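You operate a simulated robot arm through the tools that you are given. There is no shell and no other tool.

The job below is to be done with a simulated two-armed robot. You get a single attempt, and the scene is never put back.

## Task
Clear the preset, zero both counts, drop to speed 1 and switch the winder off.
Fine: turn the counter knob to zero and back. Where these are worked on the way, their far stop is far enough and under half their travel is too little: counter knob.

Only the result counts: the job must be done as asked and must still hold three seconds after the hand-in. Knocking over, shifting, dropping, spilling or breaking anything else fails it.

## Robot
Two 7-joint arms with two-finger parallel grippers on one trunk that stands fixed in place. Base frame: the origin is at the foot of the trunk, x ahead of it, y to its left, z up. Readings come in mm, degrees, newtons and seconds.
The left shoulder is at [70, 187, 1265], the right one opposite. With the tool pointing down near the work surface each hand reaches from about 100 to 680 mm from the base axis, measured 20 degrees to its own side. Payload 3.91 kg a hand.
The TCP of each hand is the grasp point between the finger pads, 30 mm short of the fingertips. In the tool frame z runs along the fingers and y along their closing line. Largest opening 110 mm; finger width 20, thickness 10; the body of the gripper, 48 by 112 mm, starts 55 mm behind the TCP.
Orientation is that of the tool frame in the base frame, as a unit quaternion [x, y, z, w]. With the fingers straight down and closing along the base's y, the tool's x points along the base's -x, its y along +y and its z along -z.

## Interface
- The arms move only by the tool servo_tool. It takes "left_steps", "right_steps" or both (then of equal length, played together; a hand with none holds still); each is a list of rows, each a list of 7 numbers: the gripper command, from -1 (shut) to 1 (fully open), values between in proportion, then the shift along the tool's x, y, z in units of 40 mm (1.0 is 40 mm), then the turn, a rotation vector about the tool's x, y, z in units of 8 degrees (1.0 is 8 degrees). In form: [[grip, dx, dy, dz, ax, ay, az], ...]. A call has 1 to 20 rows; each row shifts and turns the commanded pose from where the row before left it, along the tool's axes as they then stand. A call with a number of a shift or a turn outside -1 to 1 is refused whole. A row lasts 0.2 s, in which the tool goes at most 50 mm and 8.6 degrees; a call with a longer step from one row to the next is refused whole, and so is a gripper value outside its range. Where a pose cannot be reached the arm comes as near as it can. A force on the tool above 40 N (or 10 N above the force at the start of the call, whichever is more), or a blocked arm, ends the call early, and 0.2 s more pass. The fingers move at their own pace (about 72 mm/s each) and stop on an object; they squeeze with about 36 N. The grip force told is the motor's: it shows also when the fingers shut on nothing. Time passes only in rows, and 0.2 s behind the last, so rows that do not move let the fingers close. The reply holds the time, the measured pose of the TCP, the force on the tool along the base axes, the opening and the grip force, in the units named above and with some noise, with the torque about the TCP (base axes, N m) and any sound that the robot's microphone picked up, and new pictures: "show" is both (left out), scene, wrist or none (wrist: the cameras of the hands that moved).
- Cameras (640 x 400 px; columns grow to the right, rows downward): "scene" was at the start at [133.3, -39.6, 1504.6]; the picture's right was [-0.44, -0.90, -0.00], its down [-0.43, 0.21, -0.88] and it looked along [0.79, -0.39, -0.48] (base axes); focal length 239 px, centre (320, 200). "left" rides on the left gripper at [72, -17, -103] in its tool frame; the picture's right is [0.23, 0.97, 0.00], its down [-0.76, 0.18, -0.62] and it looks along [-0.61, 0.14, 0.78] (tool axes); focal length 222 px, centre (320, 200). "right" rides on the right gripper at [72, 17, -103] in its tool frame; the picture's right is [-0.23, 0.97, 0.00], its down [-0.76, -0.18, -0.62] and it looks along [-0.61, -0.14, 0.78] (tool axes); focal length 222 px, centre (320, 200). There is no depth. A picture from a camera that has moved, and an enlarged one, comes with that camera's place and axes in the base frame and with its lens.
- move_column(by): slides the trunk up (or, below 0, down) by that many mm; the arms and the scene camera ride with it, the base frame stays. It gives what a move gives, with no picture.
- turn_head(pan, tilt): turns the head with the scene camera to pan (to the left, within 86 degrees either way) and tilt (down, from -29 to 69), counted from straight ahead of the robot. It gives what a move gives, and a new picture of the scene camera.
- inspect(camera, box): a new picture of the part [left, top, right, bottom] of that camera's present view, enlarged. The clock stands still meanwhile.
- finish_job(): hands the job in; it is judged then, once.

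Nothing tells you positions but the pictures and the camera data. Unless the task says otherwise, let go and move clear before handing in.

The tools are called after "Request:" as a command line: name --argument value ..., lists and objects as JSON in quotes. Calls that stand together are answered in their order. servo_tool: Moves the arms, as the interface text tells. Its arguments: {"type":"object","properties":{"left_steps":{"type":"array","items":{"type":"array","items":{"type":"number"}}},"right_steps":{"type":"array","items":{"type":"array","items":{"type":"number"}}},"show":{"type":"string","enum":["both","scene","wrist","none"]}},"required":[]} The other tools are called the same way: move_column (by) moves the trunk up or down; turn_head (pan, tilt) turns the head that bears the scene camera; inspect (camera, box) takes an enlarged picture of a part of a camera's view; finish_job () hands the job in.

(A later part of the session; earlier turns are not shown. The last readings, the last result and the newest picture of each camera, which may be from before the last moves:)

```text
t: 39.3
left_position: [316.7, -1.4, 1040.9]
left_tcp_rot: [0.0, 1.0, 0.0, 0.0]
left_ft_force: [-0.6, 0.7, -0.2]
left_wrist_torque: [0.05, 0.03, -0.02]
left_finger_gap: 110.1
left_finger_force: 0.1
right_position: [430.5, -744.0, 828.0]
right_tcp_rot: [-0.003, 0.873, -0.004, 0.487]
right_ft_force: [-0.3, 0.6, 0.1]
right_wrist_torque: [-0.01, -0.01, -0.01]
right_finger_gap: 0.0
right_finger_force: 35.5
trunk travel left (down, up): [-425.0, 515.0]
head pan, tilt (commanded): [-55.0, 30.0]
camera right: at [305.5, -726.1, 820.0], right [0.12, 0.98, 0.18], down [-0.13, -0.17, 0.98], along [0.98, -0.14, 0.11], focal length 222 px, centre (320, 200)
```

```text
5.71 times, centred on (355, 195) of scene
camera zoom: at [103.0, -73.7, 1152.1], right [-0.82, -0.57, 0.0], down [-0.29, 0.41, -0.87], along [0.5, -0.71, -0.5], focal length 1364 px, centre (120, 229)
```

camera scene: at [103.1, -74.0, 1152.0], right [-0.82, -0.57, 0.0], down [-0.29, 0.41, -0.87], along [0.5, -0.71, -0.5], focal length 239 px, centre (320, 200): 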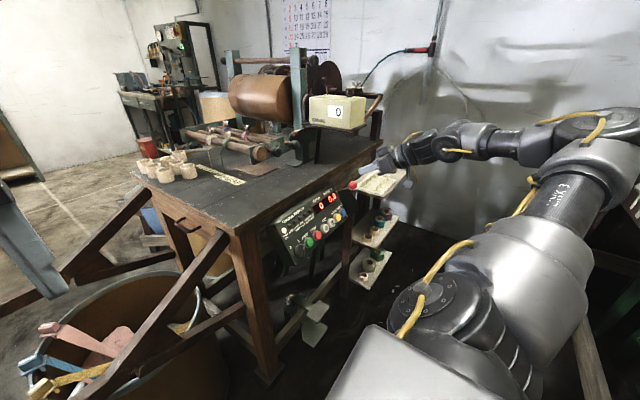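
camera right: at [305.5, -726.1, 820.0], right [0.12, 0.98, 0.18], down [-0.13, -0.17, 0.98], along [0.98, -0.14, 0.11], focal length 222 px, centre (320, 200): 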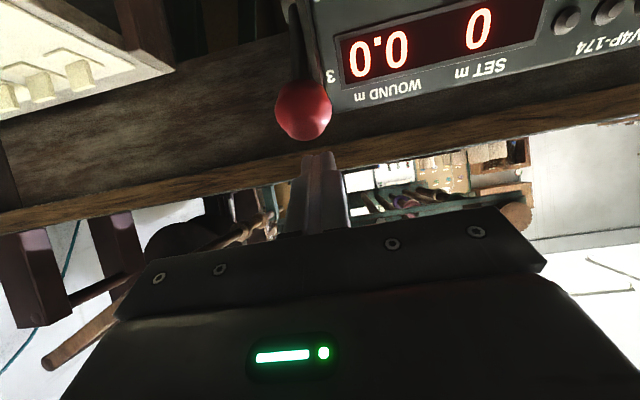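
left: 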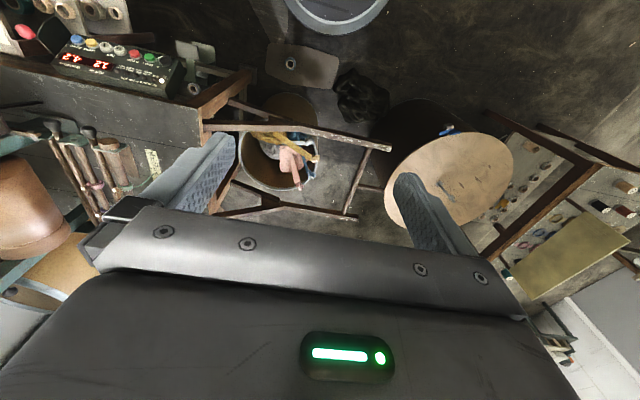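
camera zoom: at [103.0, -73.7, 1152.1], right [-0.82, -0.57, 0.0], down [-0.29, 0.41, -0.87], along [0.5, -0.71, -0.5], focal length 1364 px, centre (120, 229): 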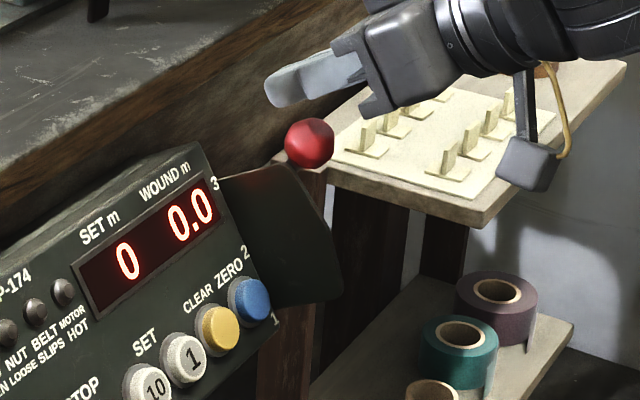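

The fingers lie right above the knob, aligned in y. I'll push down-slope gently and watch how the lever moves.

Request:
servo_tool --right_steps '[[-1, 0.15, 0, 0, 0, 0, 0], [-1, 0.15, 0, 0, 0, 0, 0], [-1, 0.15, 0, 0, 0, 0, 0], [-1, 0.15, 0, 0, 0, 0, 0], [-1, 0.15, 0, 0, 0, 0, 0]]' --show "wrist"

Request:
inspect --camera "right" --box '[200, 40, 440, 200]'

Request:
inspect --camera "scene" --box '[310, 160, 400, 230]'

```text
t: 40.5
left_position: [316.1, -0.8, 1040.6]
left_tcp_rot: [0.001, 1.0, 0.0, -0.001]
left_ft_force: [-0.7, 0.0, -0.2]
left_wrist_torque: [-0.01, -0.03, -0.01]
left_finger_gap: 110.3
left_finger_force: 0.1
right_position: [415.4, -742.8, 802.6]
right_tcp_rot: [-0.002, 0.874, -0.005, 0.486]
right_ft_force: [0.2, -0.6, 0.4]
right_wrist_torque: [0.03, 0.01, 0.02]
right_finger_gap: 0.0
right_finger_force: 35.7
trunk travel left (down, up): [-425.0, 515.0]
head pan, tilt (commanded): [-55.0, 30.0]
camera right: at [289.9, -725.6, 793.1], right [0.12, 0.98, 0.18], down [-0.13, -0.17, 0.98], along [0.98, -0.14, 0.1], focal length 222 px, centre (320, 200)
```

right: 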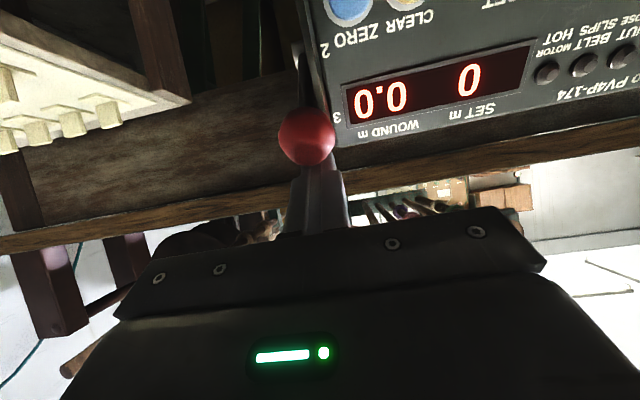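

```text
2.50 times, centred on (320, 120) of right
camera zoom: at [289.9, -725.6, 793.1], right [0.12, 0.98, 0.18], down [-0.13, -0.17, 0.98], along [0.98, -0.14, 0.1], focal length 555 px, centre (320, 400)
```

zoom: 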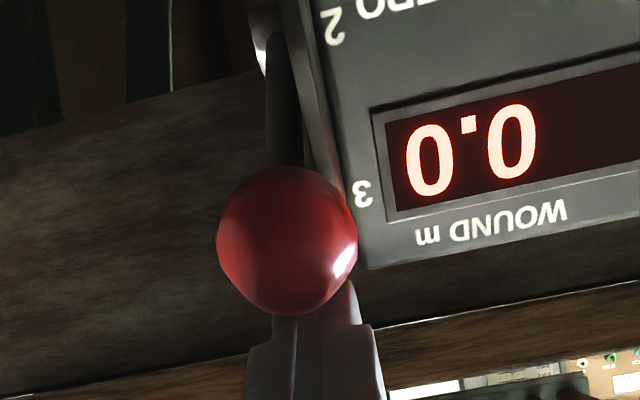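

```text
5.71 times, centred on (355, 195) of scene
camera zoom: at [103.2, -74.0, 1151.9], right [-0.82, -0.57, 0.0], down [-0.29, 0.41, -0.87], along [0.5, -0.71, -0.5], focal length 1364 px, centre (120, 229)
```

zoom: 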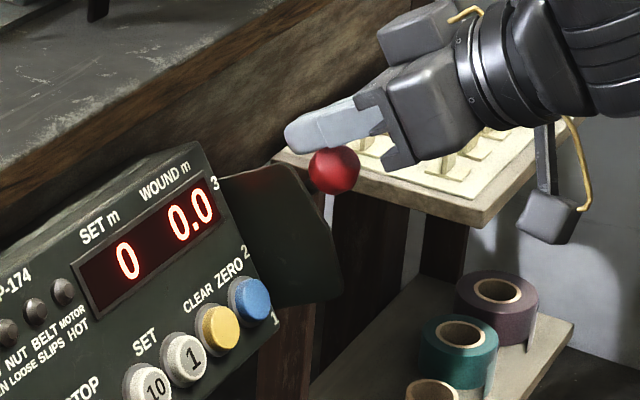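

The knob is moving freely on its pivoting arm. I'll continue pushing down-slope in small steps.

Request:
servo_tool --right_steps '[[-1, 0.18, 0, 0, 0, 0, 0], [-1, 0.18, 0, 0, 0, 0, 0], [-1, 0.18, 0, 0, 0, 0, 0], [-1, 0.18, 0, 0, 0, 0, 0], [-1, 0.18, 0, 0, 0, 0, 0], [-1, 0.18, 0, 0, 0, 0, 0]]' --show "wrist"

Request:
inspect --camera "right" --box '[200, 40, 440, 200]'

Request:
inspect --camera "scene" --box '[310, 170, 400, 240]'

```text
t: 41.9
left_position: [316.4, -0.6, 1041.2]
left_tcp_rot: [0.0, 1.0, 0.0, 0.0]
left_ft_force: [-0.9, 0.0, -0.5]
left_wrist_torque: [0.0, 0.01, 0.01]
left_finger_gap: 110.0
left_finger_force: 0.0
right_position: [392.7, -743.5, 765.5]
right_tcp_rot: [-0.002, 0.873, -0.006, 0.488]
right_ft_force: [0.3, -0.4, 4.9]
right_wrist_torque: [0.01, -0.06, 0.0]
right_finger_gap: 0.1
right_finger_force: 36.1
trunk travel left (down, up): [-425.0, 515.0]
head pan, tilt (commanded): [-55.0, 30.0]
camera right: at [266.8, -726.4, 757.5], right [0.12, 0.98, 0.18], down [-0.13, -0.17, 0.98], along [0.98, -0.14, 0.11], focal length 222 px, centre (320, 200)
```

right: 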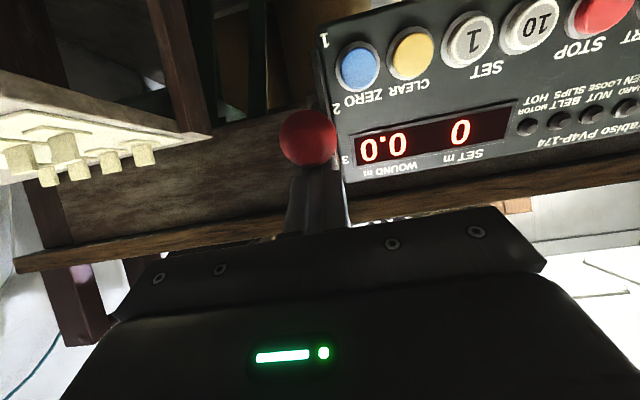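

```text
2.50 times, centred on (320, 120) of right
camera zoom: at [266.8, -726.4, 757.5], right [0.12, 0.98, 0.18], down [-0.13, -0.17, 0.98], along [0.98, -0.14, 0.11], focal length 555 px, centre (320, 400)
```

zoom: 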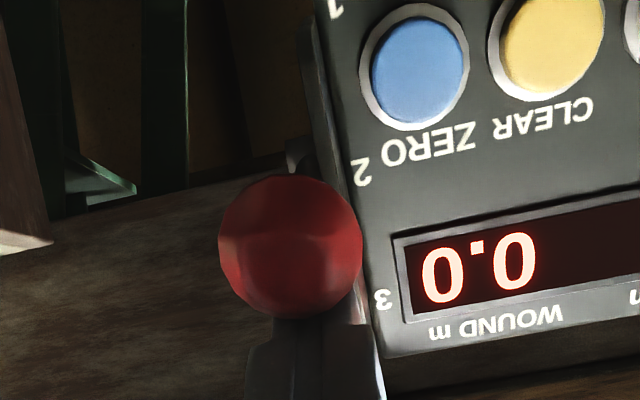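

```text
5.71 times, centred on (355, 205) of scene
camera zoom: at [103.0, -73.5, 1152.1], right [-0.82, -0.57, 0.0], down [-0.29, 0.41, -0.87], along [0.5, -0.71, -0.5], focal length 1364 px, centre (120, 171)
```

zoom: 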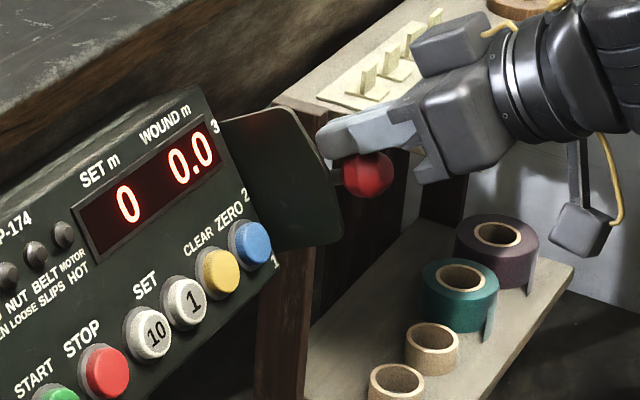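

The knob is just past mid-travel. I'll continue toward position 1.

Request:
servo_tool --right_steps '[[-1, 0.18, 0, 0, 0, 0, 0], [-1, 0.18, 0, 0, 0, 0, 0], [-1, 0.18, 0, 0, 0, 0, 0], [-1, 0.15, 0, 0, 0, 0, 0]]' --show "wrist"

Request:
inspect --camera "right" --box '[200, 40, 440, 200]'

Request:
inspect --camera "scene" --box '[310, 180, 400, 250]'

```text
t: 42.9
left_position: [314.6, -0.3, 1041.6]
left_tcp_rot: [0.001, 1.0, 0.0, 0.0]
left_ft_force: [-0.1, 0.3, 0.6]
left_wrist_torque: [-0.01, -0.01, -0.01]
left_finger_gap: 110.1
left_finger_force: 0.1
right_position: [378.6, -743.4, 741.7]
right_tcp_rot: [-0.003, 0.873, -0.004, 0.487]
right_ft_force: [-5.0, 2.5, 9.0]
right_wrist_torque: [0.08, -0.21, 0.04]
right_finger_gap: 0.0
right_finger_force: 35.4
trunk travel left (down, up): [-425.0, 515.0]
head pan, tilt (commanded): [-55.0, 30.0]
camera right: at [251.5, -725.3, 733.1], right [0.12, 0.98, 0.18], down [-0.13, -0.17, 0.98], along [0.98, -0.14, 0.11], focal length 222 px, centre (320, 200)
```

right: 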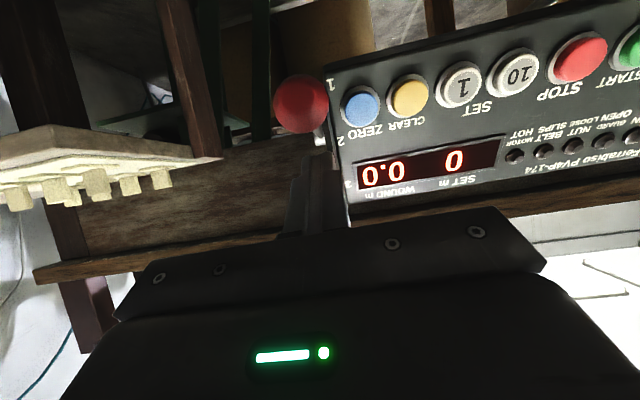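

```text
2.50 times, centred on (320, 120) of right
camera zoom: at [251.5, -725.3, 733.1], right [0.12, 0.98, 0.18], down [-0.13, -0.17, 0.98], along [0.98, -0.14, 0.11], focal length 555 px, centre (320, 400)
```

zoom: 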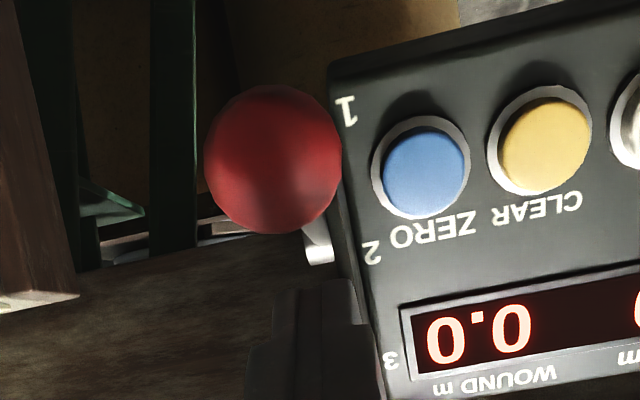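

```text
5.71 times, centred on (355, 215) of scene
camera zoom: at [102.0, -72.8, 1152.2], right [-0.82, -0.57, 0.0], down [-0.29, 0.41, -0.87], along [0.5, -0.71, -0.5], focal length 1364 px, centre (120, 114)
```

zoom: 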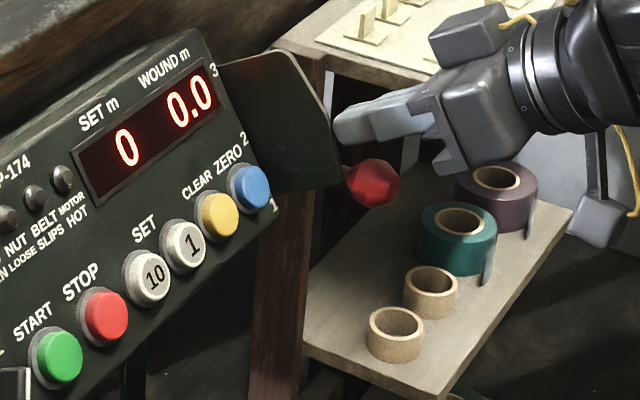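

The lever snapped down away from the finger and now sits at the "1" label. I'll back straight off and check it.

Request:
servo_tool --right_steps '[[-1, -0.1, -0.05, -0.2, 0, 0, 0], [-1, 0, 0, -0.6, 0, 0, 0], [-1, 0, 0, -0.8, 0, 0, 0], [-1, 0, 0, -0.8, 0, 0, 0], [-1, 0, 0, 0, 0, 0, 0]]' --show "both"

Request:
inspect --camera "right" --box '[200, 40, 440, 200]'

Request:
inspect --camera "scene" --box '[310, 180, 400, 250]'

```text
t: 44.1
left_position: [317.3, -1.0, 1041.0]
left_tcp_rot: [0.001, 1.0, 0.0, 0.0]
left_ft_force: [1.0, -0.4, -0.1]
left_wrist_torque: [-0.02, 0.02, -0.01]
left_finger_gap: 110.4
left_finger_force: 0.0
right_position: [300.8, -744.3, 793.0]
right_tcp_rot: [-0.002, 0.874, -0.004, 0.486]
right_ft_force: [0.5, 0.3, 0.4]
right_wrist_torque: [0.01, 0.0, 0.0]
right_finger_gap: 0.0
right_finger_force: 36.2
trunk travel left (down, up): [-425.0, 515.0]
head pan, tilt (commanded): [-55.0, 30.0]
camera scene: at [103.8, -74.4, 1151.9], right [-0.82, -0.57, 0.0], down [-0.29, 0.41, -0.87], along [0.5, -0.71, -0.5], focal length 239 px, centre (320, 200)
camera right: at [175.0, -727.4, 785.3], right [0.12, 0.98, 0.18], down [-0.13, -0.17, 0.98], along [0.98, -0.14, 0.11], focal length 222 px, centre (320, 200)
```

scene: 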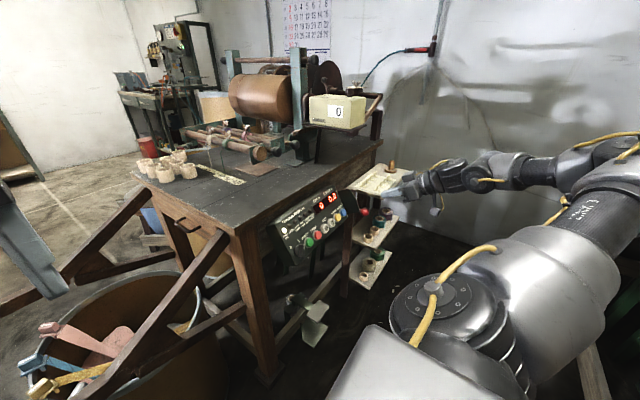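
right: 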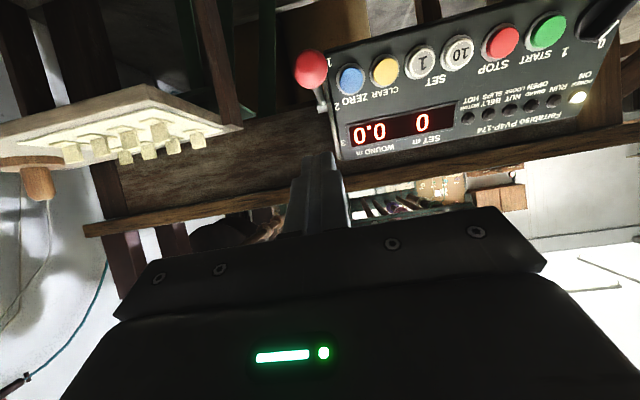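

```text
2.50 times, centred on (320, 120) of right
camera zoom: at [175.0, -727.4, 785.3], right [0.12, 0.98, 0.18], down [-0.13, -0.17, 0.98], along [0.98, -0.14, 0.11], focal length 555 px, centre (320, 400)
```

zoom: 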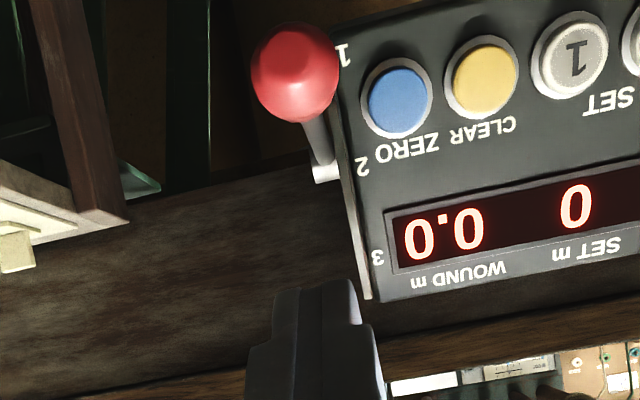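

```text
5.71 times, centred on (355, 215) of scene
camera zoom: at [103.8, -74.4, 1151.9], right [-0.82, -0.57, 0.0], down [-0.29, 0.41, -0.87], along [0.5, -0.71, -0.5], focal length 1364 px, centre (120, 114)
```

zoom: 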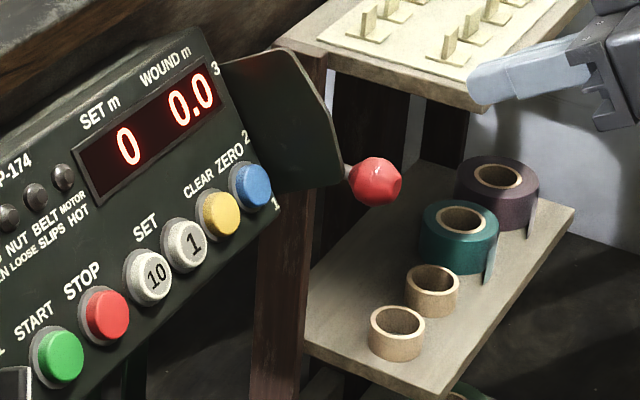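

The lever now rests at the "1" position, mirrored from where it started. Next I'll move across in front of the 0/1 switch and look at it closely.

Request:
servo_tool --right_steps '[[-1, 0, 0.85, 0, 0, 0, 0], [-1, 0, 0.85, 0, 0, 0, 0], [-1, 0, 0.85, 0, 0, 0, 0], [-1, 0, 0.85, 0, 0, 0, 0], [-1, 0, 0.85, 0, 0, 0, 0], [-1, 0, 0.85, 0, 0, 0, 0], [-1, 0, 0.85, 0, 0, 0, 0], [-1, 0, 0.85, 0, 0, 0, 0], [-1, 0, 0, 0, 0, 0, 0]]' --show "both"

Request:
inspect --camera "right" --box '[240, 0, 440, 140]'

Request:
inspect --camera "scene" --box '[260, 190, 350, 270]'

```text
t: 46.1
left_position: [316.8, -0.2, 1040.6]
left_tcp_rot: [0.001, 1.0, 0.001, 0.0]
left_ft_force: [0.4, -1.0, 0.0]
left_wrist_torque: [0.01, 0.0, -0.02]
left_finger_gap: 110.1
left_finger_force: 0.0
right_position: [303.2, -532.2, 792.5]
right_tcp_rot: [-0.003, 0.874, -0.003, 0.486]
right_ft_force: [0.6, -0.5, -0.6]
right_wrist_torque: [0.01, 0.05, 0.01]
right_finger_gap: 0.0
right_finger_force: 36.1
right hand out of reach, approached as far as the arm can: row 7, 8
trunk travel left (down, up): [-425.0, 515.0]
head pan, tilt (commanded): [-55.0, 30.0]
camera scene: at [103.2, -73.8, 1152.0], right [-0.82, -0.57, 0.0], down [-0.29, 0.41, -0.87], along [0.5, -0.71, -0.5], focal length 239 px, centre (320, 200)
camera right: at [176.9, -514.5, 784.5], right [0.12, 0.98, 0.18], down [-0.13, -0.17, 0.98], along [0.98, -0.14, 0.11], focal length 222 px, centre (320, 200)
```

scene: 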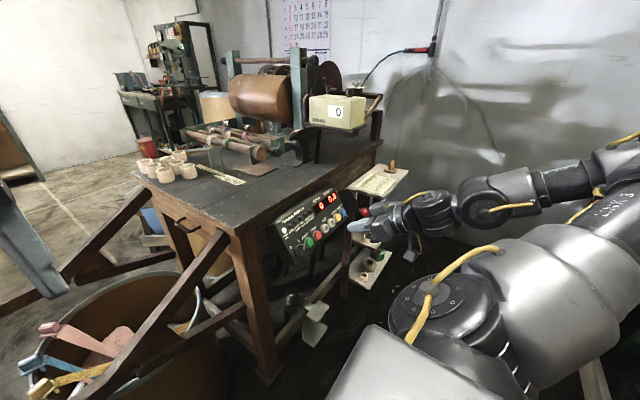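
right: 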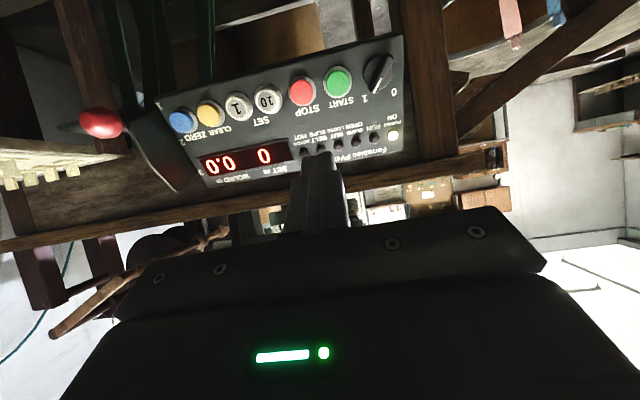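

```text
2.86 times, centred on (340, 70) of right
camera zoom: at [176.9, -514.5, 784.5], right [0.12, 0.98, 0.18], down [-0.13, -0.17, 0.98], along [0.98, -0.14, 0.11], focal length 635 px, centre (263, 571)
```

zoom: 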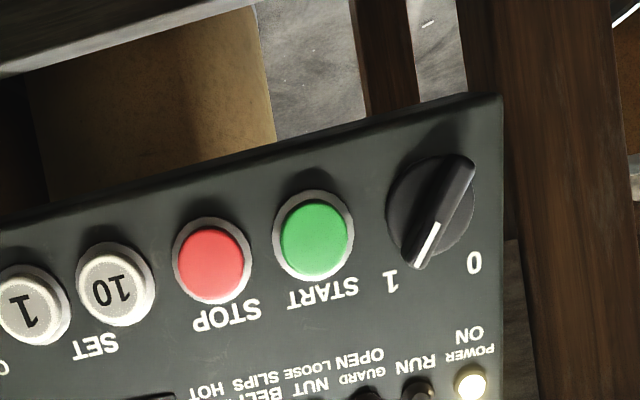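

```text
5.00 times, centred on (305, 230) of scene
camera zoom: at [103.2, -73.8, 1152.0], right [-0.82, -0.57, 0.0], down [-0.29, 0.41, -0.87], along [0.5, -0.71, -0.5], focal length 1194 px, centre (395, 50)
```

zoom: 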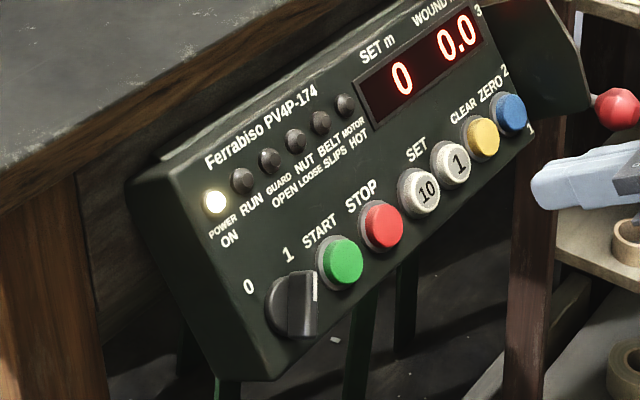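

The bar of the switch points up-right to "1"; "0" is up-left, so it must turn counter-clockwise by roughly 60°. I'll move forward and across to line up with it, opening the fingers a little and rolling the tool 30° to match the bar.

Request:
servo_tool --right_steps '[[-0.49, 0.085, 0.45, 0.4, 0, 0, 0], [-0.49, 0.085, 0.45, 0.4, 0, 0, 0], [-0.49, 0.085, 0.45, 0.4, 0, 0, 0], [-0.49, 0.085, 0.45, 0.4, 0, 0, 0], [-0.49, 0, 0, 0, 0, 0, 0.94], [-0.49, 0, 0, 0, 0, 0, 0.94], [-0.49, 0, 0, 0, 0, 0, 0.94], [-0.49, 0, 0, 0, 0, 0, 0.94], [-0.49, 0, 0, 0, 0, 0, 0]]' --show "both"

Request:
inspect --camera "right" --box '[240, 60, 440, 200]'

Request:
inspect --camera "scene" --box '[260, 190, 350, 270]'

```text
t: 48.1
left_position: [316.6, -1.8, 1041.4]
left_tcp_rot: [0.0, 1.0, 0.0, 0.0]
left_ft_force: [-0.3, 0.4, -0.5]
left_wrist_torque: [0.0, 0.02, 0.05]
left_finger_gap: 110.0
left_finger_force: 0.2
right_position: [375.9, -495.1, 758.3]
right_tcp_rot: [0.226, 0.844, 0.122, 0.471]
right_ft_force: [1.5, 0.8, -0.2]
right_wrist_torque: [0.02, 0.0, 0.0]
right_finger_gap: 28.0
right_finger_force: 0.0
right hand out of reach, approached as far as the arm can: row 1, 2, 3, 4
trunk travel left (down, up): [-425.0, 515.0]
head pan, tilt (commanded): [-55.0, 30.0]
camera scene: at [103.2, -73.8, 1152.0], right [-0.82, -0.57, 0.0], down [-0.29, 0.41, -0.87], along [0.5, -0.71, -0.5], focal length 239 px, centre (320, 200)
camera right: at [260.1, -443.3, 764.5], right [0.36, 0.73, 0.58], down [-0.23, -0.53, 0.82], along [0.9, -0.43, -0.02], focal length 222 px, centre (320, 200)
```

scene: 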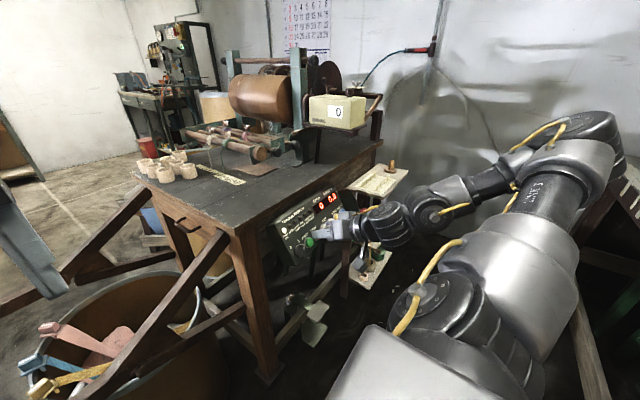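
right: 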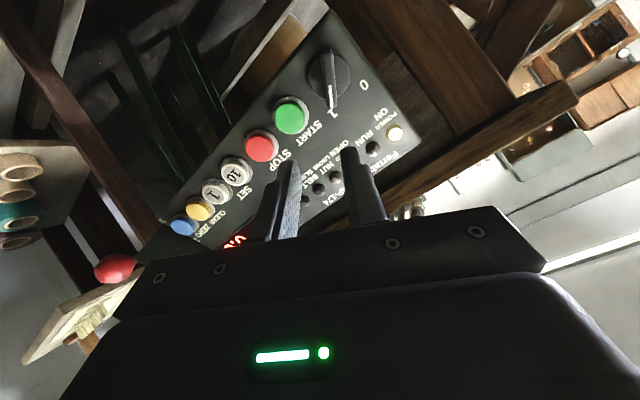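

```text
2.86 times, centred on (340, 130) of right
camera zoom: at [260.1, -443.3, 764.5], right [0.36, 0.73, 0.58], down [-0.23, -0.53, 0.82], along [0.9, -0.43, -0.02], focal length 635 px, centre (263, 400)
```

zoom: 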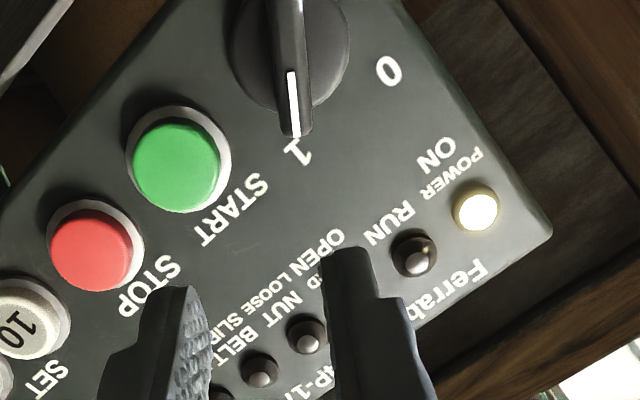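

```text
5.00 times, centred on (305, 230) of scene
camera zoom: at [103.2, -73.8, 1152.0], right [-0.82, -0.57, 0.0], down [-0.29, 0.41, -0.87], along [0.5, -0.71, -0.5], focal length 1194 px, centre (395, 50)
```

zoom: 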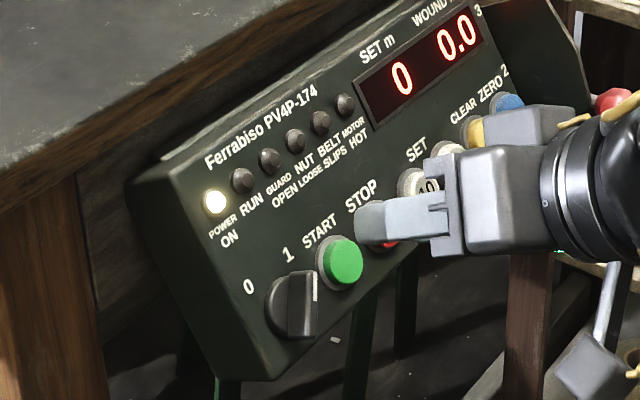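

The roll lines the fingers up with the bar in the wrist view. I'll shift toward it, stopping about 30 mm short, and check whether this reach is possible.

Request:
servo_tool --right_steps '[[-0.49, 0.308, 0.141, 0.2, 0, 0, 0], [-0.49, 0.308, 0.141, 0.2, 0, 0, 0], [-0.49, 0.308, 0.141, 0.2, 0, 0, 0], [-0.49, 0, 0, 0, 0, 0, 0]]' --show "both"

Request:
inspect --camera "right" --box '[240, 60, 440, 200]'

Request:
inspect --camera "scene" --box '[260, 190, 350, 270]'

```text
t: 49.1
left_position: [317.0, 0.6, 1041.4]
left_tcp_rot: [0.001, 1.0, 0.0, 0.001]
left_ft_force: [0.6, -0.2, -0.2]
left_wrist_torque: [0.02, -0.02, 0.05]
left_finger_gap: 110.2
left_finger_force: 0.1
right_position: [390.7, -470.7, 721.5]
right_tcp_rot: [0.224, 0.844, 0.122, 0.471]
right_ft_force: [0.2, 0.2, 0.3]
right_wrist_torque: [0.0, 0.01, 0.02]
right_finger_gap: 28.2
right_finger_force: 0.1
right hand out of reach, approached as far as the arm can: row 1, 2, 3
trunk travel left (down, up): [-425.0, 515.0]
head pan, tilt (commanded): [-55.0, 30.0]
camera scene: at [103.1, -73.5, 1152.1], right [-0.82, -0.57, 0.0], down [-0.29, 0.41, -0.87], along [0.5, -0.71, -0.5], focal length 239 px, centre (320, 200)
camera right: at [273.7, -421.2, 727.8], right [0.36, 0.73, 0.57], down [-0.23, -0.53, 0.82], along [0.9, -0.43, -0.02], focal length 222 px, centre (320, 200)
```

scene: 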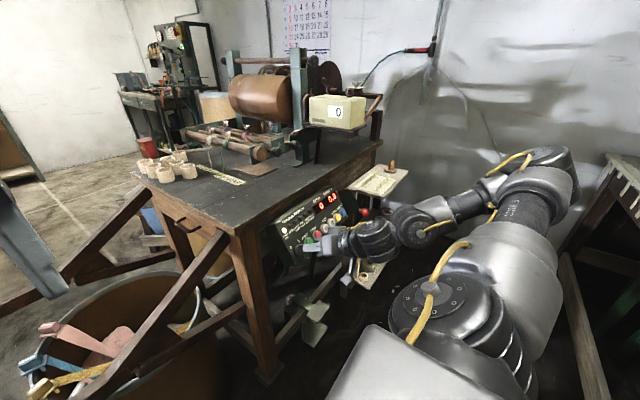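
right: 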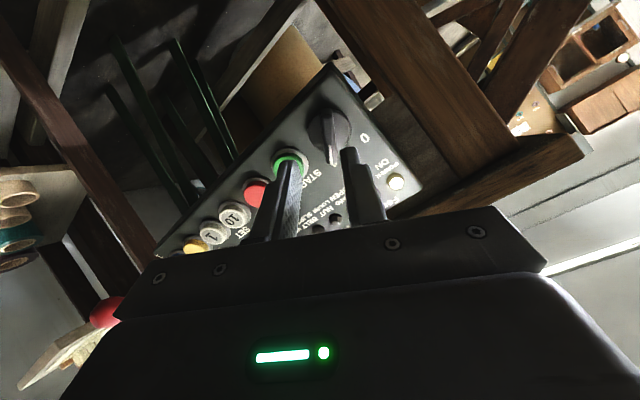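

```text
2.86 times, centred on (340, 130) of right
camera zoom: at [273.7, -421.2, 727.8], right [0.36, 0.73, 0.57], down [-0.23, -0.53, 0.82], along [0.9, -0.43, -0.02], focal length 635 px, centre (263, 400)
```

zoom: 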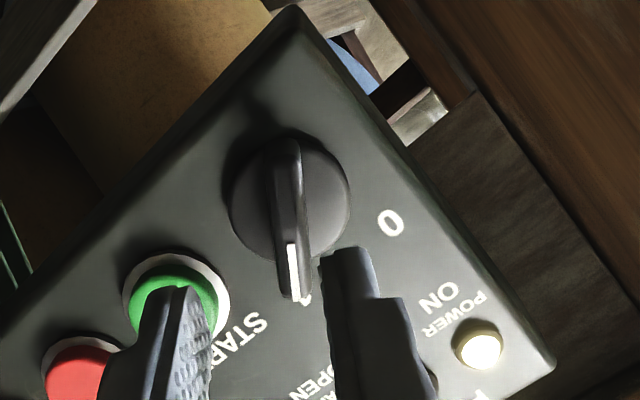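

```text
5.00 times, centred on (305, 230) of scene
camera zoom: at [103.1, -73.5, 1152.1], right [-0.82, -0.57, 0.0], down [-0.29, 0.41, -0.87], along [0.5, -0.71, -0.5], focal length 1194 px, centre (395, 50)
```

zoom: 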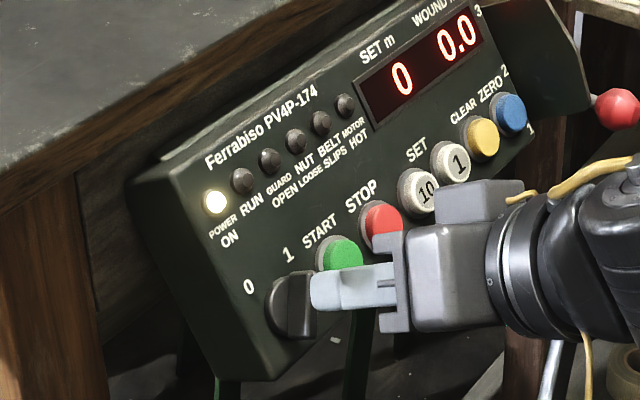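

The hand is about 9 mm short in y because the arm is folded close to the shoulder. Raising the trunk will give it room; moving straight up takes the fingers away from the leaning panel.

Request:
move_column --by 150

```text
t: 50.9
left_position: [315.5, -0.4, 1190.0]
left_tcp_rot: [0.0, 1.0, 0.0, 0.001]
left_ft_force: [0.8, -0.4, 0.8]
left_wrist_torque: [-0.03, -0.01, 0.02]
left_finger_gap: 110.2
left_finger_force: 0.0
right_position: [389.0, -472.8, 870.0]
right_tcp_rot: [0.225, 0.844, 0.122, 0.471]
right_ft_force: [0.0, 0.0, 0.3]
right_wrist_torque: [0.0, 0.0, -0.01]
right_finger_gap: 28.0
right_finger_force: 0.1
trunk travel left (down, up): [-575.0, 365.0]
head pan, tilt (commanded): [-55.0, 30.0]
```

Now I'll come back down to the pre-grasp pose in front of the switch.

Request:
servo_tool --right_steps '[[-0.49, 0.476, -0.2225, 0.311, 0, 0, 0], [-0.49, 0.476, -0.2225, 0.311, 0, 0, 0], [-0.49, 0.476, -0.2225, 0.311, 0, 0, 0], [-0.49, 0.476, -0.2225, 0.311, 0, 0, 0], [-0.49, 0.476, -0.2225, 0.311, 0, 0, 0], [-0.49, 0.476, -0.2225, 0.311, 0, 0, 0], [-0.49, 0, 0, 0, 0, 0, 0]]' --show "wrist"

Request:
turn_head --pan -52 --tilt 38

Request:
inspect --camera "right" --box '[240, 60, 440, 200]'

Request:
inspect --camera "scene" --box '[260, 180, 380, 270]'

```text
t: 52.5
left_position: [316.0, 0.3, 1191.6]
left_tcp_rot: [0.001, 1.0, 0.0, 0.0]
left_ft_force: [0.4, 0.2, 0.1]
left_wrist_torque: [-0.02, -0.04, 0.01]
left_finger_gap: 110.2
left_finger_force: 0.0
right_position: [387.6, -461.9, 724.7]
right_tcp_rot: [0.225, 0.844, 0.122, 0.471]
right_ft_force: [1.5, -0.4, 0.0]
right_wrist_torque: [-0.01, 0.0, 0.02]
right_finger_gap: 28.0
right_finger_force: 0.0
trunk travel left (down, up): [-575.0, 365.0]
head pan, tilt (commanded): [-55.0, 30.0]
camera right: at [270.5, -410.4, 731.5], right [0.36, 0.73, 0.57], down [-0.23, -0.53, 0.82], along [0.9, -0.43, -0.02], focal length 222 px, centre (320, 200)
```

right: 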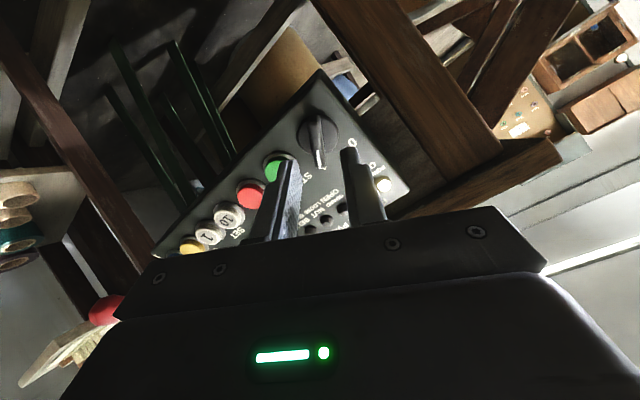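

```text
t: 53.2
left_position: [316.1, -1.7, 1190.5]
left_tcp_rot: [0.0, 1.0, 0.001, 0.0]
left_ft_force: [1.3, 0.7, 0.0]
left_wrist_torque: [-0.04, -0.01, -0.01]
left_finger_gap: 109.9
left_finger_force: 0.0
right_position: [385.6, -461.9, 723.9]
right_tcp_rot: [0.224, 0.844, 0.122, 0.472]
right_ft_force: [0.2, -0.3, -0.6]
right_wrist_torque: [0.02, -0.01, -0.03]
right_finger_gap: 28.2
right_finger_force: 0.1
trunk travel left (down, up): [-575.0, 365.0]
head pan, tilt (commanded): [-52.0, 38.0]
camera scene: at [104.6, -67.9, 1289.7], right [-0.79, -0.62, 0.0], down [-0.38, 0.49, -0.79], along [0.48, -0.62, -0.62], focal length 239 px, centre (320, 200)
```

scene: 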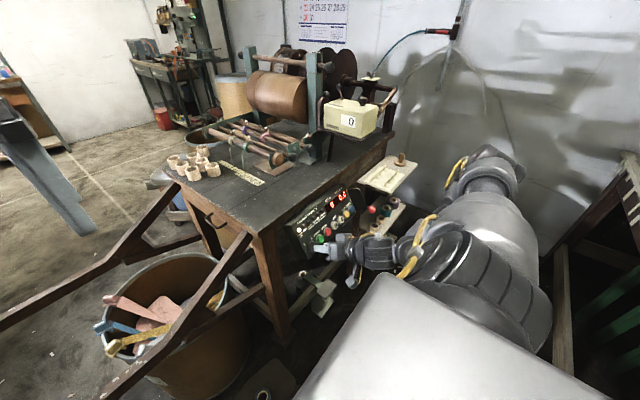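

```text
2.86 times, centred on (340, 130) of right
camera zoom: at [270.6, -410.5, 731.5], right [0.36, 0.73, 0.58], down [-0.23, -0.53, 0.82], along [0.9, -0.43, -0.02], focal length 635 px, centre (263, 400)
```

zoom: 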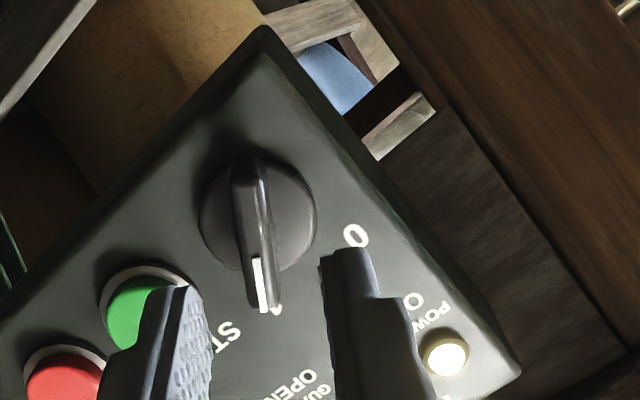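

```text
4.44 times, centred on (320, 225) of scene
camera zoom: at [104.6, -67.9, 1289.7], right [-0.79, -0.62, 0.0], down [-0.38, 0.49, -0.79], along [0.48, -0.62, -0.62], focal length 1061 px, centre (320, 89)
```

zoom: 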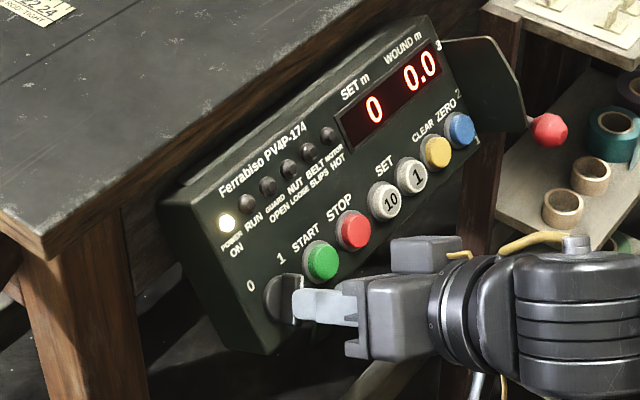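

Reach is fine now. The bar is about 3 mm off centre and 6° further clockwise than the tool, so I'll correct both while advancing about 20 mm.

Request:
servo_tool --right_steps '[[-0.49, -0.04, -0.07, 0, 0, 0, 0.75], [-0.49, 0, 0, 0.15, 0, 0, 0], [-0.49, 0, 0, 0.2, 0, 0, 0], [-0.49, 0, 0, 0.2, 0, 0, 0], [-0.49, 0, 0, 0, 0, 0, 0]]' --show "wrist"

Request:
inspect --camera "right" --box '[240, 90, 400, 200]'

Request:
inspect --camera "scene" --box '[290, 220, 350, 265]'

```text
t: 54.4
left_position: [316.2, -0.3, 1190.1]
left_tcp_rot: [0.002, 1.0, 0.0, 0.0]
left_ft_force: [0.1, 0.0, -0.1]
left_wrist_torque: [0.01, 0.0, 0.0]
left_finger_gap: 109.8
left_finger_force: 0.0
right_position: [407.6, -468.4, 712.8]
right_tcp_rot: [0.269, 0.831, 0.146, 0.464]
right_ft_force: [0.2, -0.7, 0.7]
right_wrist_torque: [-0.02, -0.01, 0.02]
right_finger_gap: 28.1
right_finger_force: 0.1
trunk travel left (down, up): [-575.0, 365.0]
head pan, tilt (commanded): [-52.0, 38.0]
camera right: at [293.1, -410.1, 724.9], right [0.4, 0.66, 0.64], down [-0.26, -0.58, 0.77], along [0.88, -0.47, -0.06], focal length 222 px, centre (320, 200)
```

right: 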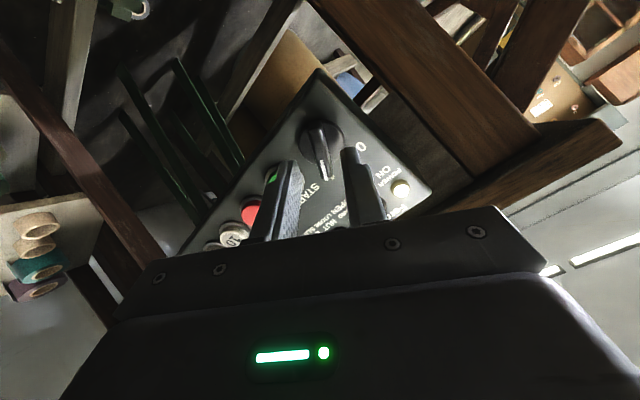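

```text
3.64 times, centred on (320, 145) of right
camera zoom: at [293.1, -410.1, 724.9], right [0.4, 0.66, 0.64], down [-0.26, -0.58, 0.77], along [0.88, -0.47, -0.06], focal length 808 px, centre (320, 400)
```

zoom: 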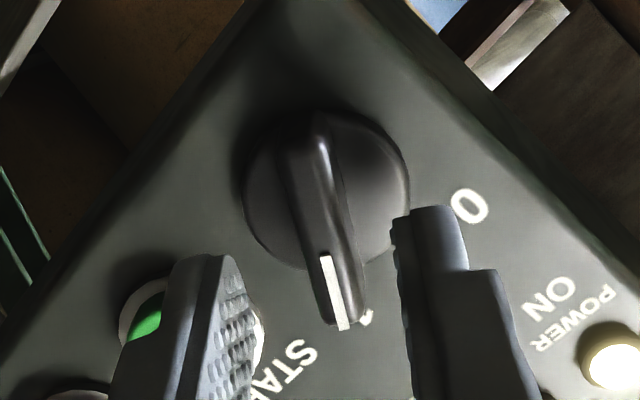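

```text
8.89 times, centred on (320, 242) of scene
camera zoom: at [104.4, -67.7, 1289.7], right [-0.79, -0.62, 0.0], down [-0.38, 0.49, -0.79], along [0.48, -0.62, -0.62], focal length 2122 px, centre (320, -178)
```

zoom: 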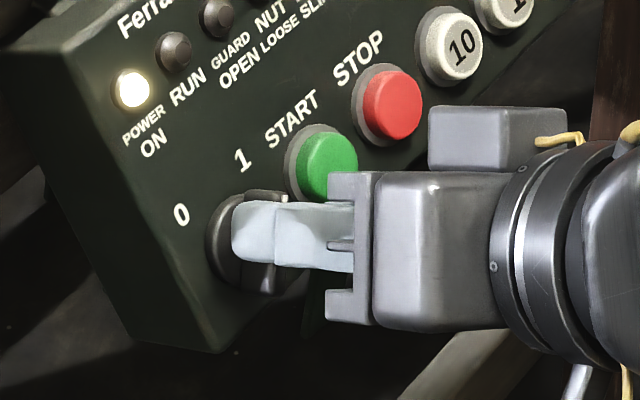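

The bar sits centred between the fingers. I'll creep in another 8 mm, watching the force, then check.

Request:
servo_tool --right_steps '[[-0.49, 0, 0.02, 0.06, 0, 0, 0.3], [-0.49, 0, 0, 0.06, 0, 0, 0], [-0.49, 0, 0, 0.06, 0, 0, 0], [-0.49, 0, 0, 0, 0, 0, 0]]' --show "none"

Request:
inspect --camera "right" --box '[240, 90, 400, 200]'

Request:
inspect --camera "scene" --box '[290, 220, 350, 265]'

```text
t: 55.4
left_position: [315.5, -0.5, 1190.6]
left_tcp_rot: [0.001, 1.0, 0.0, 0.0]
left_ft_force: [-0.2, -0.5, 0.0]
left_wrist_torque: [0.0, -0.03, 0.0]
left_finger_gap: 110.1
left_finger_force: 0.1
right_position: [412.5, -466.0, 709.3]
right_tcp_rot: [0.285, 0.826, 0.157, 0.461]
right_ft_force: [0.2, -0.1, -0.4]
right_wrist_torque: [-0.02, 0.0, 0.02]
right_finger_gap: 28.1
right_finger_force: 0.1
trunk travel left (down, up): [-575.0, 365.0]
head pan, tilt (commanded): [-52.0, 38.0]
```

```text
3.64 times, centred on (320, 145) of right
camera zoom: at [300.5, -407.1, 724.0], right [0.41, 0.63, 0.66], down [-0.27, -0.61, 0.75], along [0.87, -0.49, -0.08], focal length 808 px, centre (320, 400)
```

zoom: 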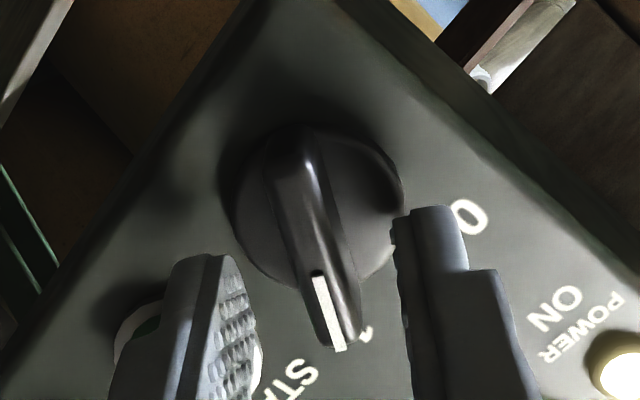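

```text
8.89 times, centred on (320, 242) of scene
camera zoom: at [104.5, -67.8, 1289.7], right [-0.79, -0.62, 0.0], down [-0.38, 0.49, -0.79], along [0.48, -0.62, -0.62], focal length 2122 px, centre (320, -178)
```

zoom: 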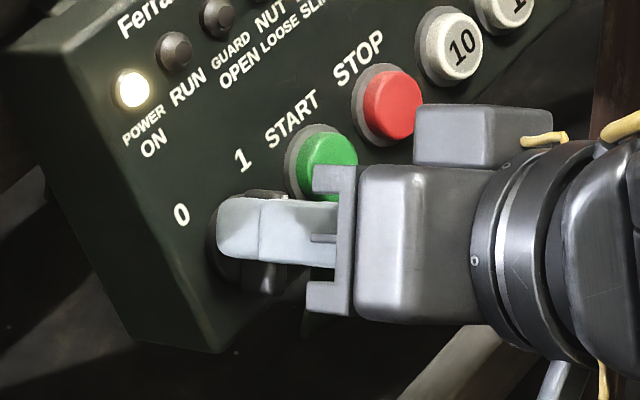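

No contact yet. I'll creep in a further 5 mm before closing.

Request:
servo_tool --right_steps '[[-0.49, 0, -0.02, 0.06, 0, 0, 0], [-0.49, 0, 0, 0.06, 0, 0, 0], [-0.49, 0, 0, 0, 0, 0, 0]]' --show "none"

Request:
inspect --camera "right" --box '[240, 90, 400, 200]'

Request:
inspect --camera "scene" --box '[290, 220, 350, 265]'

```text
t: 56.2
left_position: [316.0, -1.4, 1191.3]
left_tcp_rot: [0.001, 1.0, -0.001, 0.0]
left_ft_force: [0.3, 0.2, 0.1]
left_wrist_torque: [0.02, 0.03, 0.0]
left_finger_gap: 109.9
left_finger_force: 0.1
right_position: [417.2, -465.5, 706.9]
right_tcp_rot: [0.285, 0.826, 0.158, 0.461]
right_ft_force: [0.0, 0.5, -1.1]
right_wrist_torque: [0.0, -0.01, -0.01]
right_finger_gap: 28.2
right_finger_force: 0.1
trunk travel left (down, up): [-575.0, 365.0]
head pan, tilt (commanded): [-52.0, 38.0]
```

```text
3.64 times, centred on (320, 145) of right
camera zoom: at [304.3, -408.0, 720.7], right [0.41, 0.63, 0.66], down [-0.27, -0.61, 0.75], along [0.87, -0.49, -0.08], focal length 808 px, centre (320, 400)
```

zoom: 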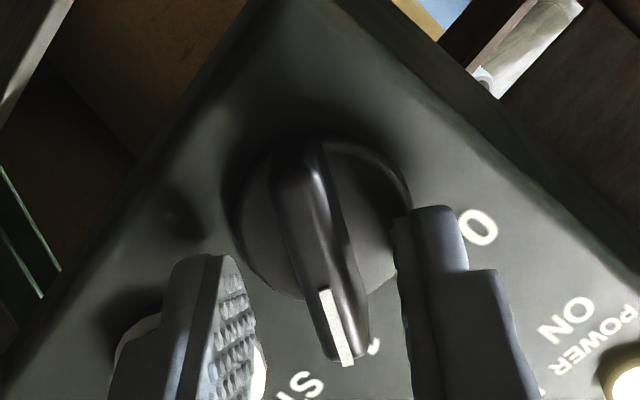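

```text
8.89 times, centred on (320, 242) of scene
camera zoom: at [104.5, -67.8, 1289.7], right [-0.79, -0.62, 0.0], down [-0.38, 0.49, -0.79], along [0.48, -0.62, -0.62], focal length 2122 px, centre (320, -178)
```

zoom: 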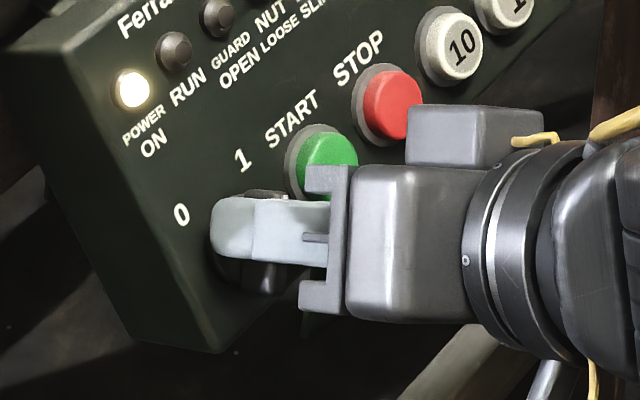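

The tips straddle the bar close to its base. I'll close on it now.

Request:
servo_tool --right_steps '[[-1, 0, 0, 0, 0, 0, 0], [-1, 0, 0, 0, 0, 0, 0], [-1, 0, 0, 0, 0, 0, 0]]' --show "none"

Request:
inspect --camera "right" --box '[240, 90, 400, 200]'

Request:
inspect --camera "scene" --box '[280, 190, 380, 265]'

```text
t: 57.0
left_position: [316.5, 1.6, 1190.6]
left_tcp_rot: [0.0, 1.0, 0.0, 0.0]
left_ft_force: [-0.2, 0.4, -0.5]
left_wrist_torque: [0.03, 0.01, 0.01]
left_finger_gap: 109.8
left_finger_force: 0.1
right_position: [416.1, -466.0, 708.2]
right_tcp_rot: [0.284, 0.826, 0.157, 0.461]
right_ft_force: [3.8, 4.9, 2.9]
right_wrist_torque: [-0.43, -0.45, 1.05]
right_finger_gap: 9.8
right_finger_force: 45.0
trunk travel left (down, up): [-575.0, 365.0]
head pan, tilt (commanded): [-52.0, 38.0]
```

```text
3.64 times, centred on (320, 145) of right
camera zoom: at [304.8, -406.8, 721.5], right [0.41, 0.63, 0.66], down [-0.27, -0.61, 0.75], along [0.87, -0.49, -0.08], focal length 808 px, centre (320, 400)
```

zoom: 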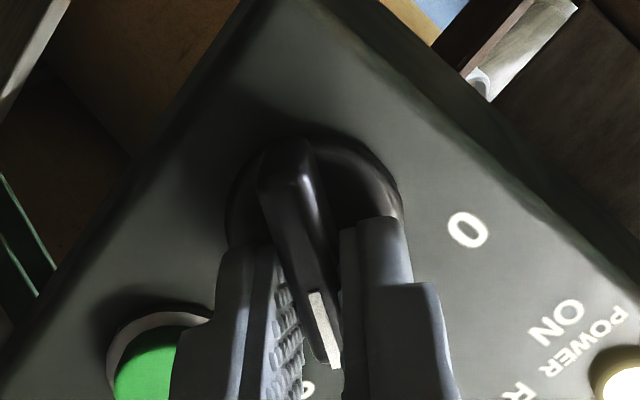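

```text
5.33 times, centred on (330, 228) of scene
camera zoom: at [104.6, -66.4, 1289.8], right [-0.79, -0.62, 0.0], down [-0.38, 0.48, -0.79], along [0.49, -0.62, -0.62], focal length 1274 px, centre (267, 53)
```

zoom: 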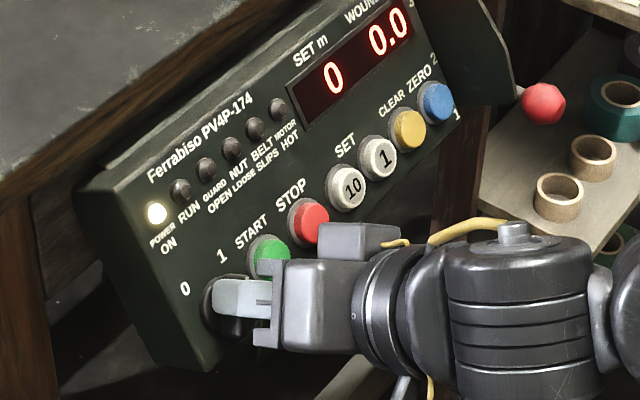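

Gripped at 9.8 mm across the bar. Now I'll turn counter-clockwise (toward 0) in small steps and watch.

Request:
servo_tool --right_steps '[[-1, 0, 0, 0, 0, 0, -0.6], [-1, 0, 0, 0, 0, 0, -0.6], [-1, 0, 0, 0, 0, 0, -0.6], [-1, 0, 0, 0, 0, 0, -0.6], [-1, 0, 0, 0, 0, 0, -0.6], [-1, 0, 0, 0, 0, 0, -0.6], [-1, 0, 0, 0, 0, 0, -0.6]]' --show "none"

Request:
inspect --camera "right" --box '[240, 90, 400, 200]'

Request:
inspect --camera "scene" --box '[280, 190, 380, 265]'

```text
t: 58.6
left_position: [318.2, 3.9, 1191.2]
left_tcp_rot: [0.0, 1.0, -0.002, -0.001]
left_ft_force: [-0.4, -0.2, -0.8]
left_wrist_torque: [0.01, 0.01, -0.03]
left_finger_gap: 110.1
left_finger_force: 0.0
right_position: [417.5, -462.6, 708.5]
right_tcp_rot: [0.033, 0.873, 0.016, 0.486]
right_ft_force: [13.7, 25.5, 4.0]
right_wrist_torque: [0.47, -0.75, 0.49]
right_finger_gap: 8.8
right_finger_force: 44.7
trunk travel left (down, up): [-575.0, 365.0]
head pan, tilt (commanded): [-52.0, 38.0]
```

```text
3.64 times, centred on (320, 145) of right
camera zoom: at [292.4, -440.1, 702.0], right [0.16, 0.95, 0.25], down [-0.14, -0.23, 0.96], along [0.98, -0.19, 0.1], focal length 808 px, centre (320, 400)
```

zoom: 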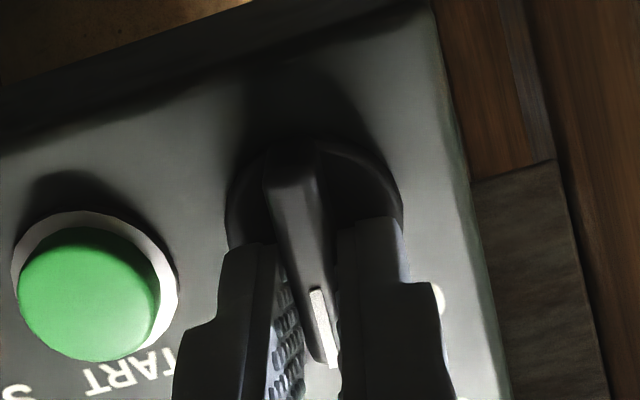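

```text
5.33 times, centred on (330, 228) of scene
camera zoom: at [105.7, -64.0, 1289.8], right [-0.79, -0.62, 0.0], down [-0.38, 0.48, -0.79], along [0.48, -0.62, -0.61], focal length 1274 px, centre (267, 53)
```

zoom: 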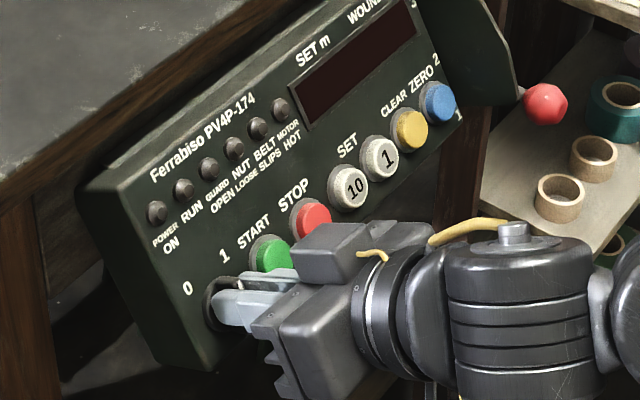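

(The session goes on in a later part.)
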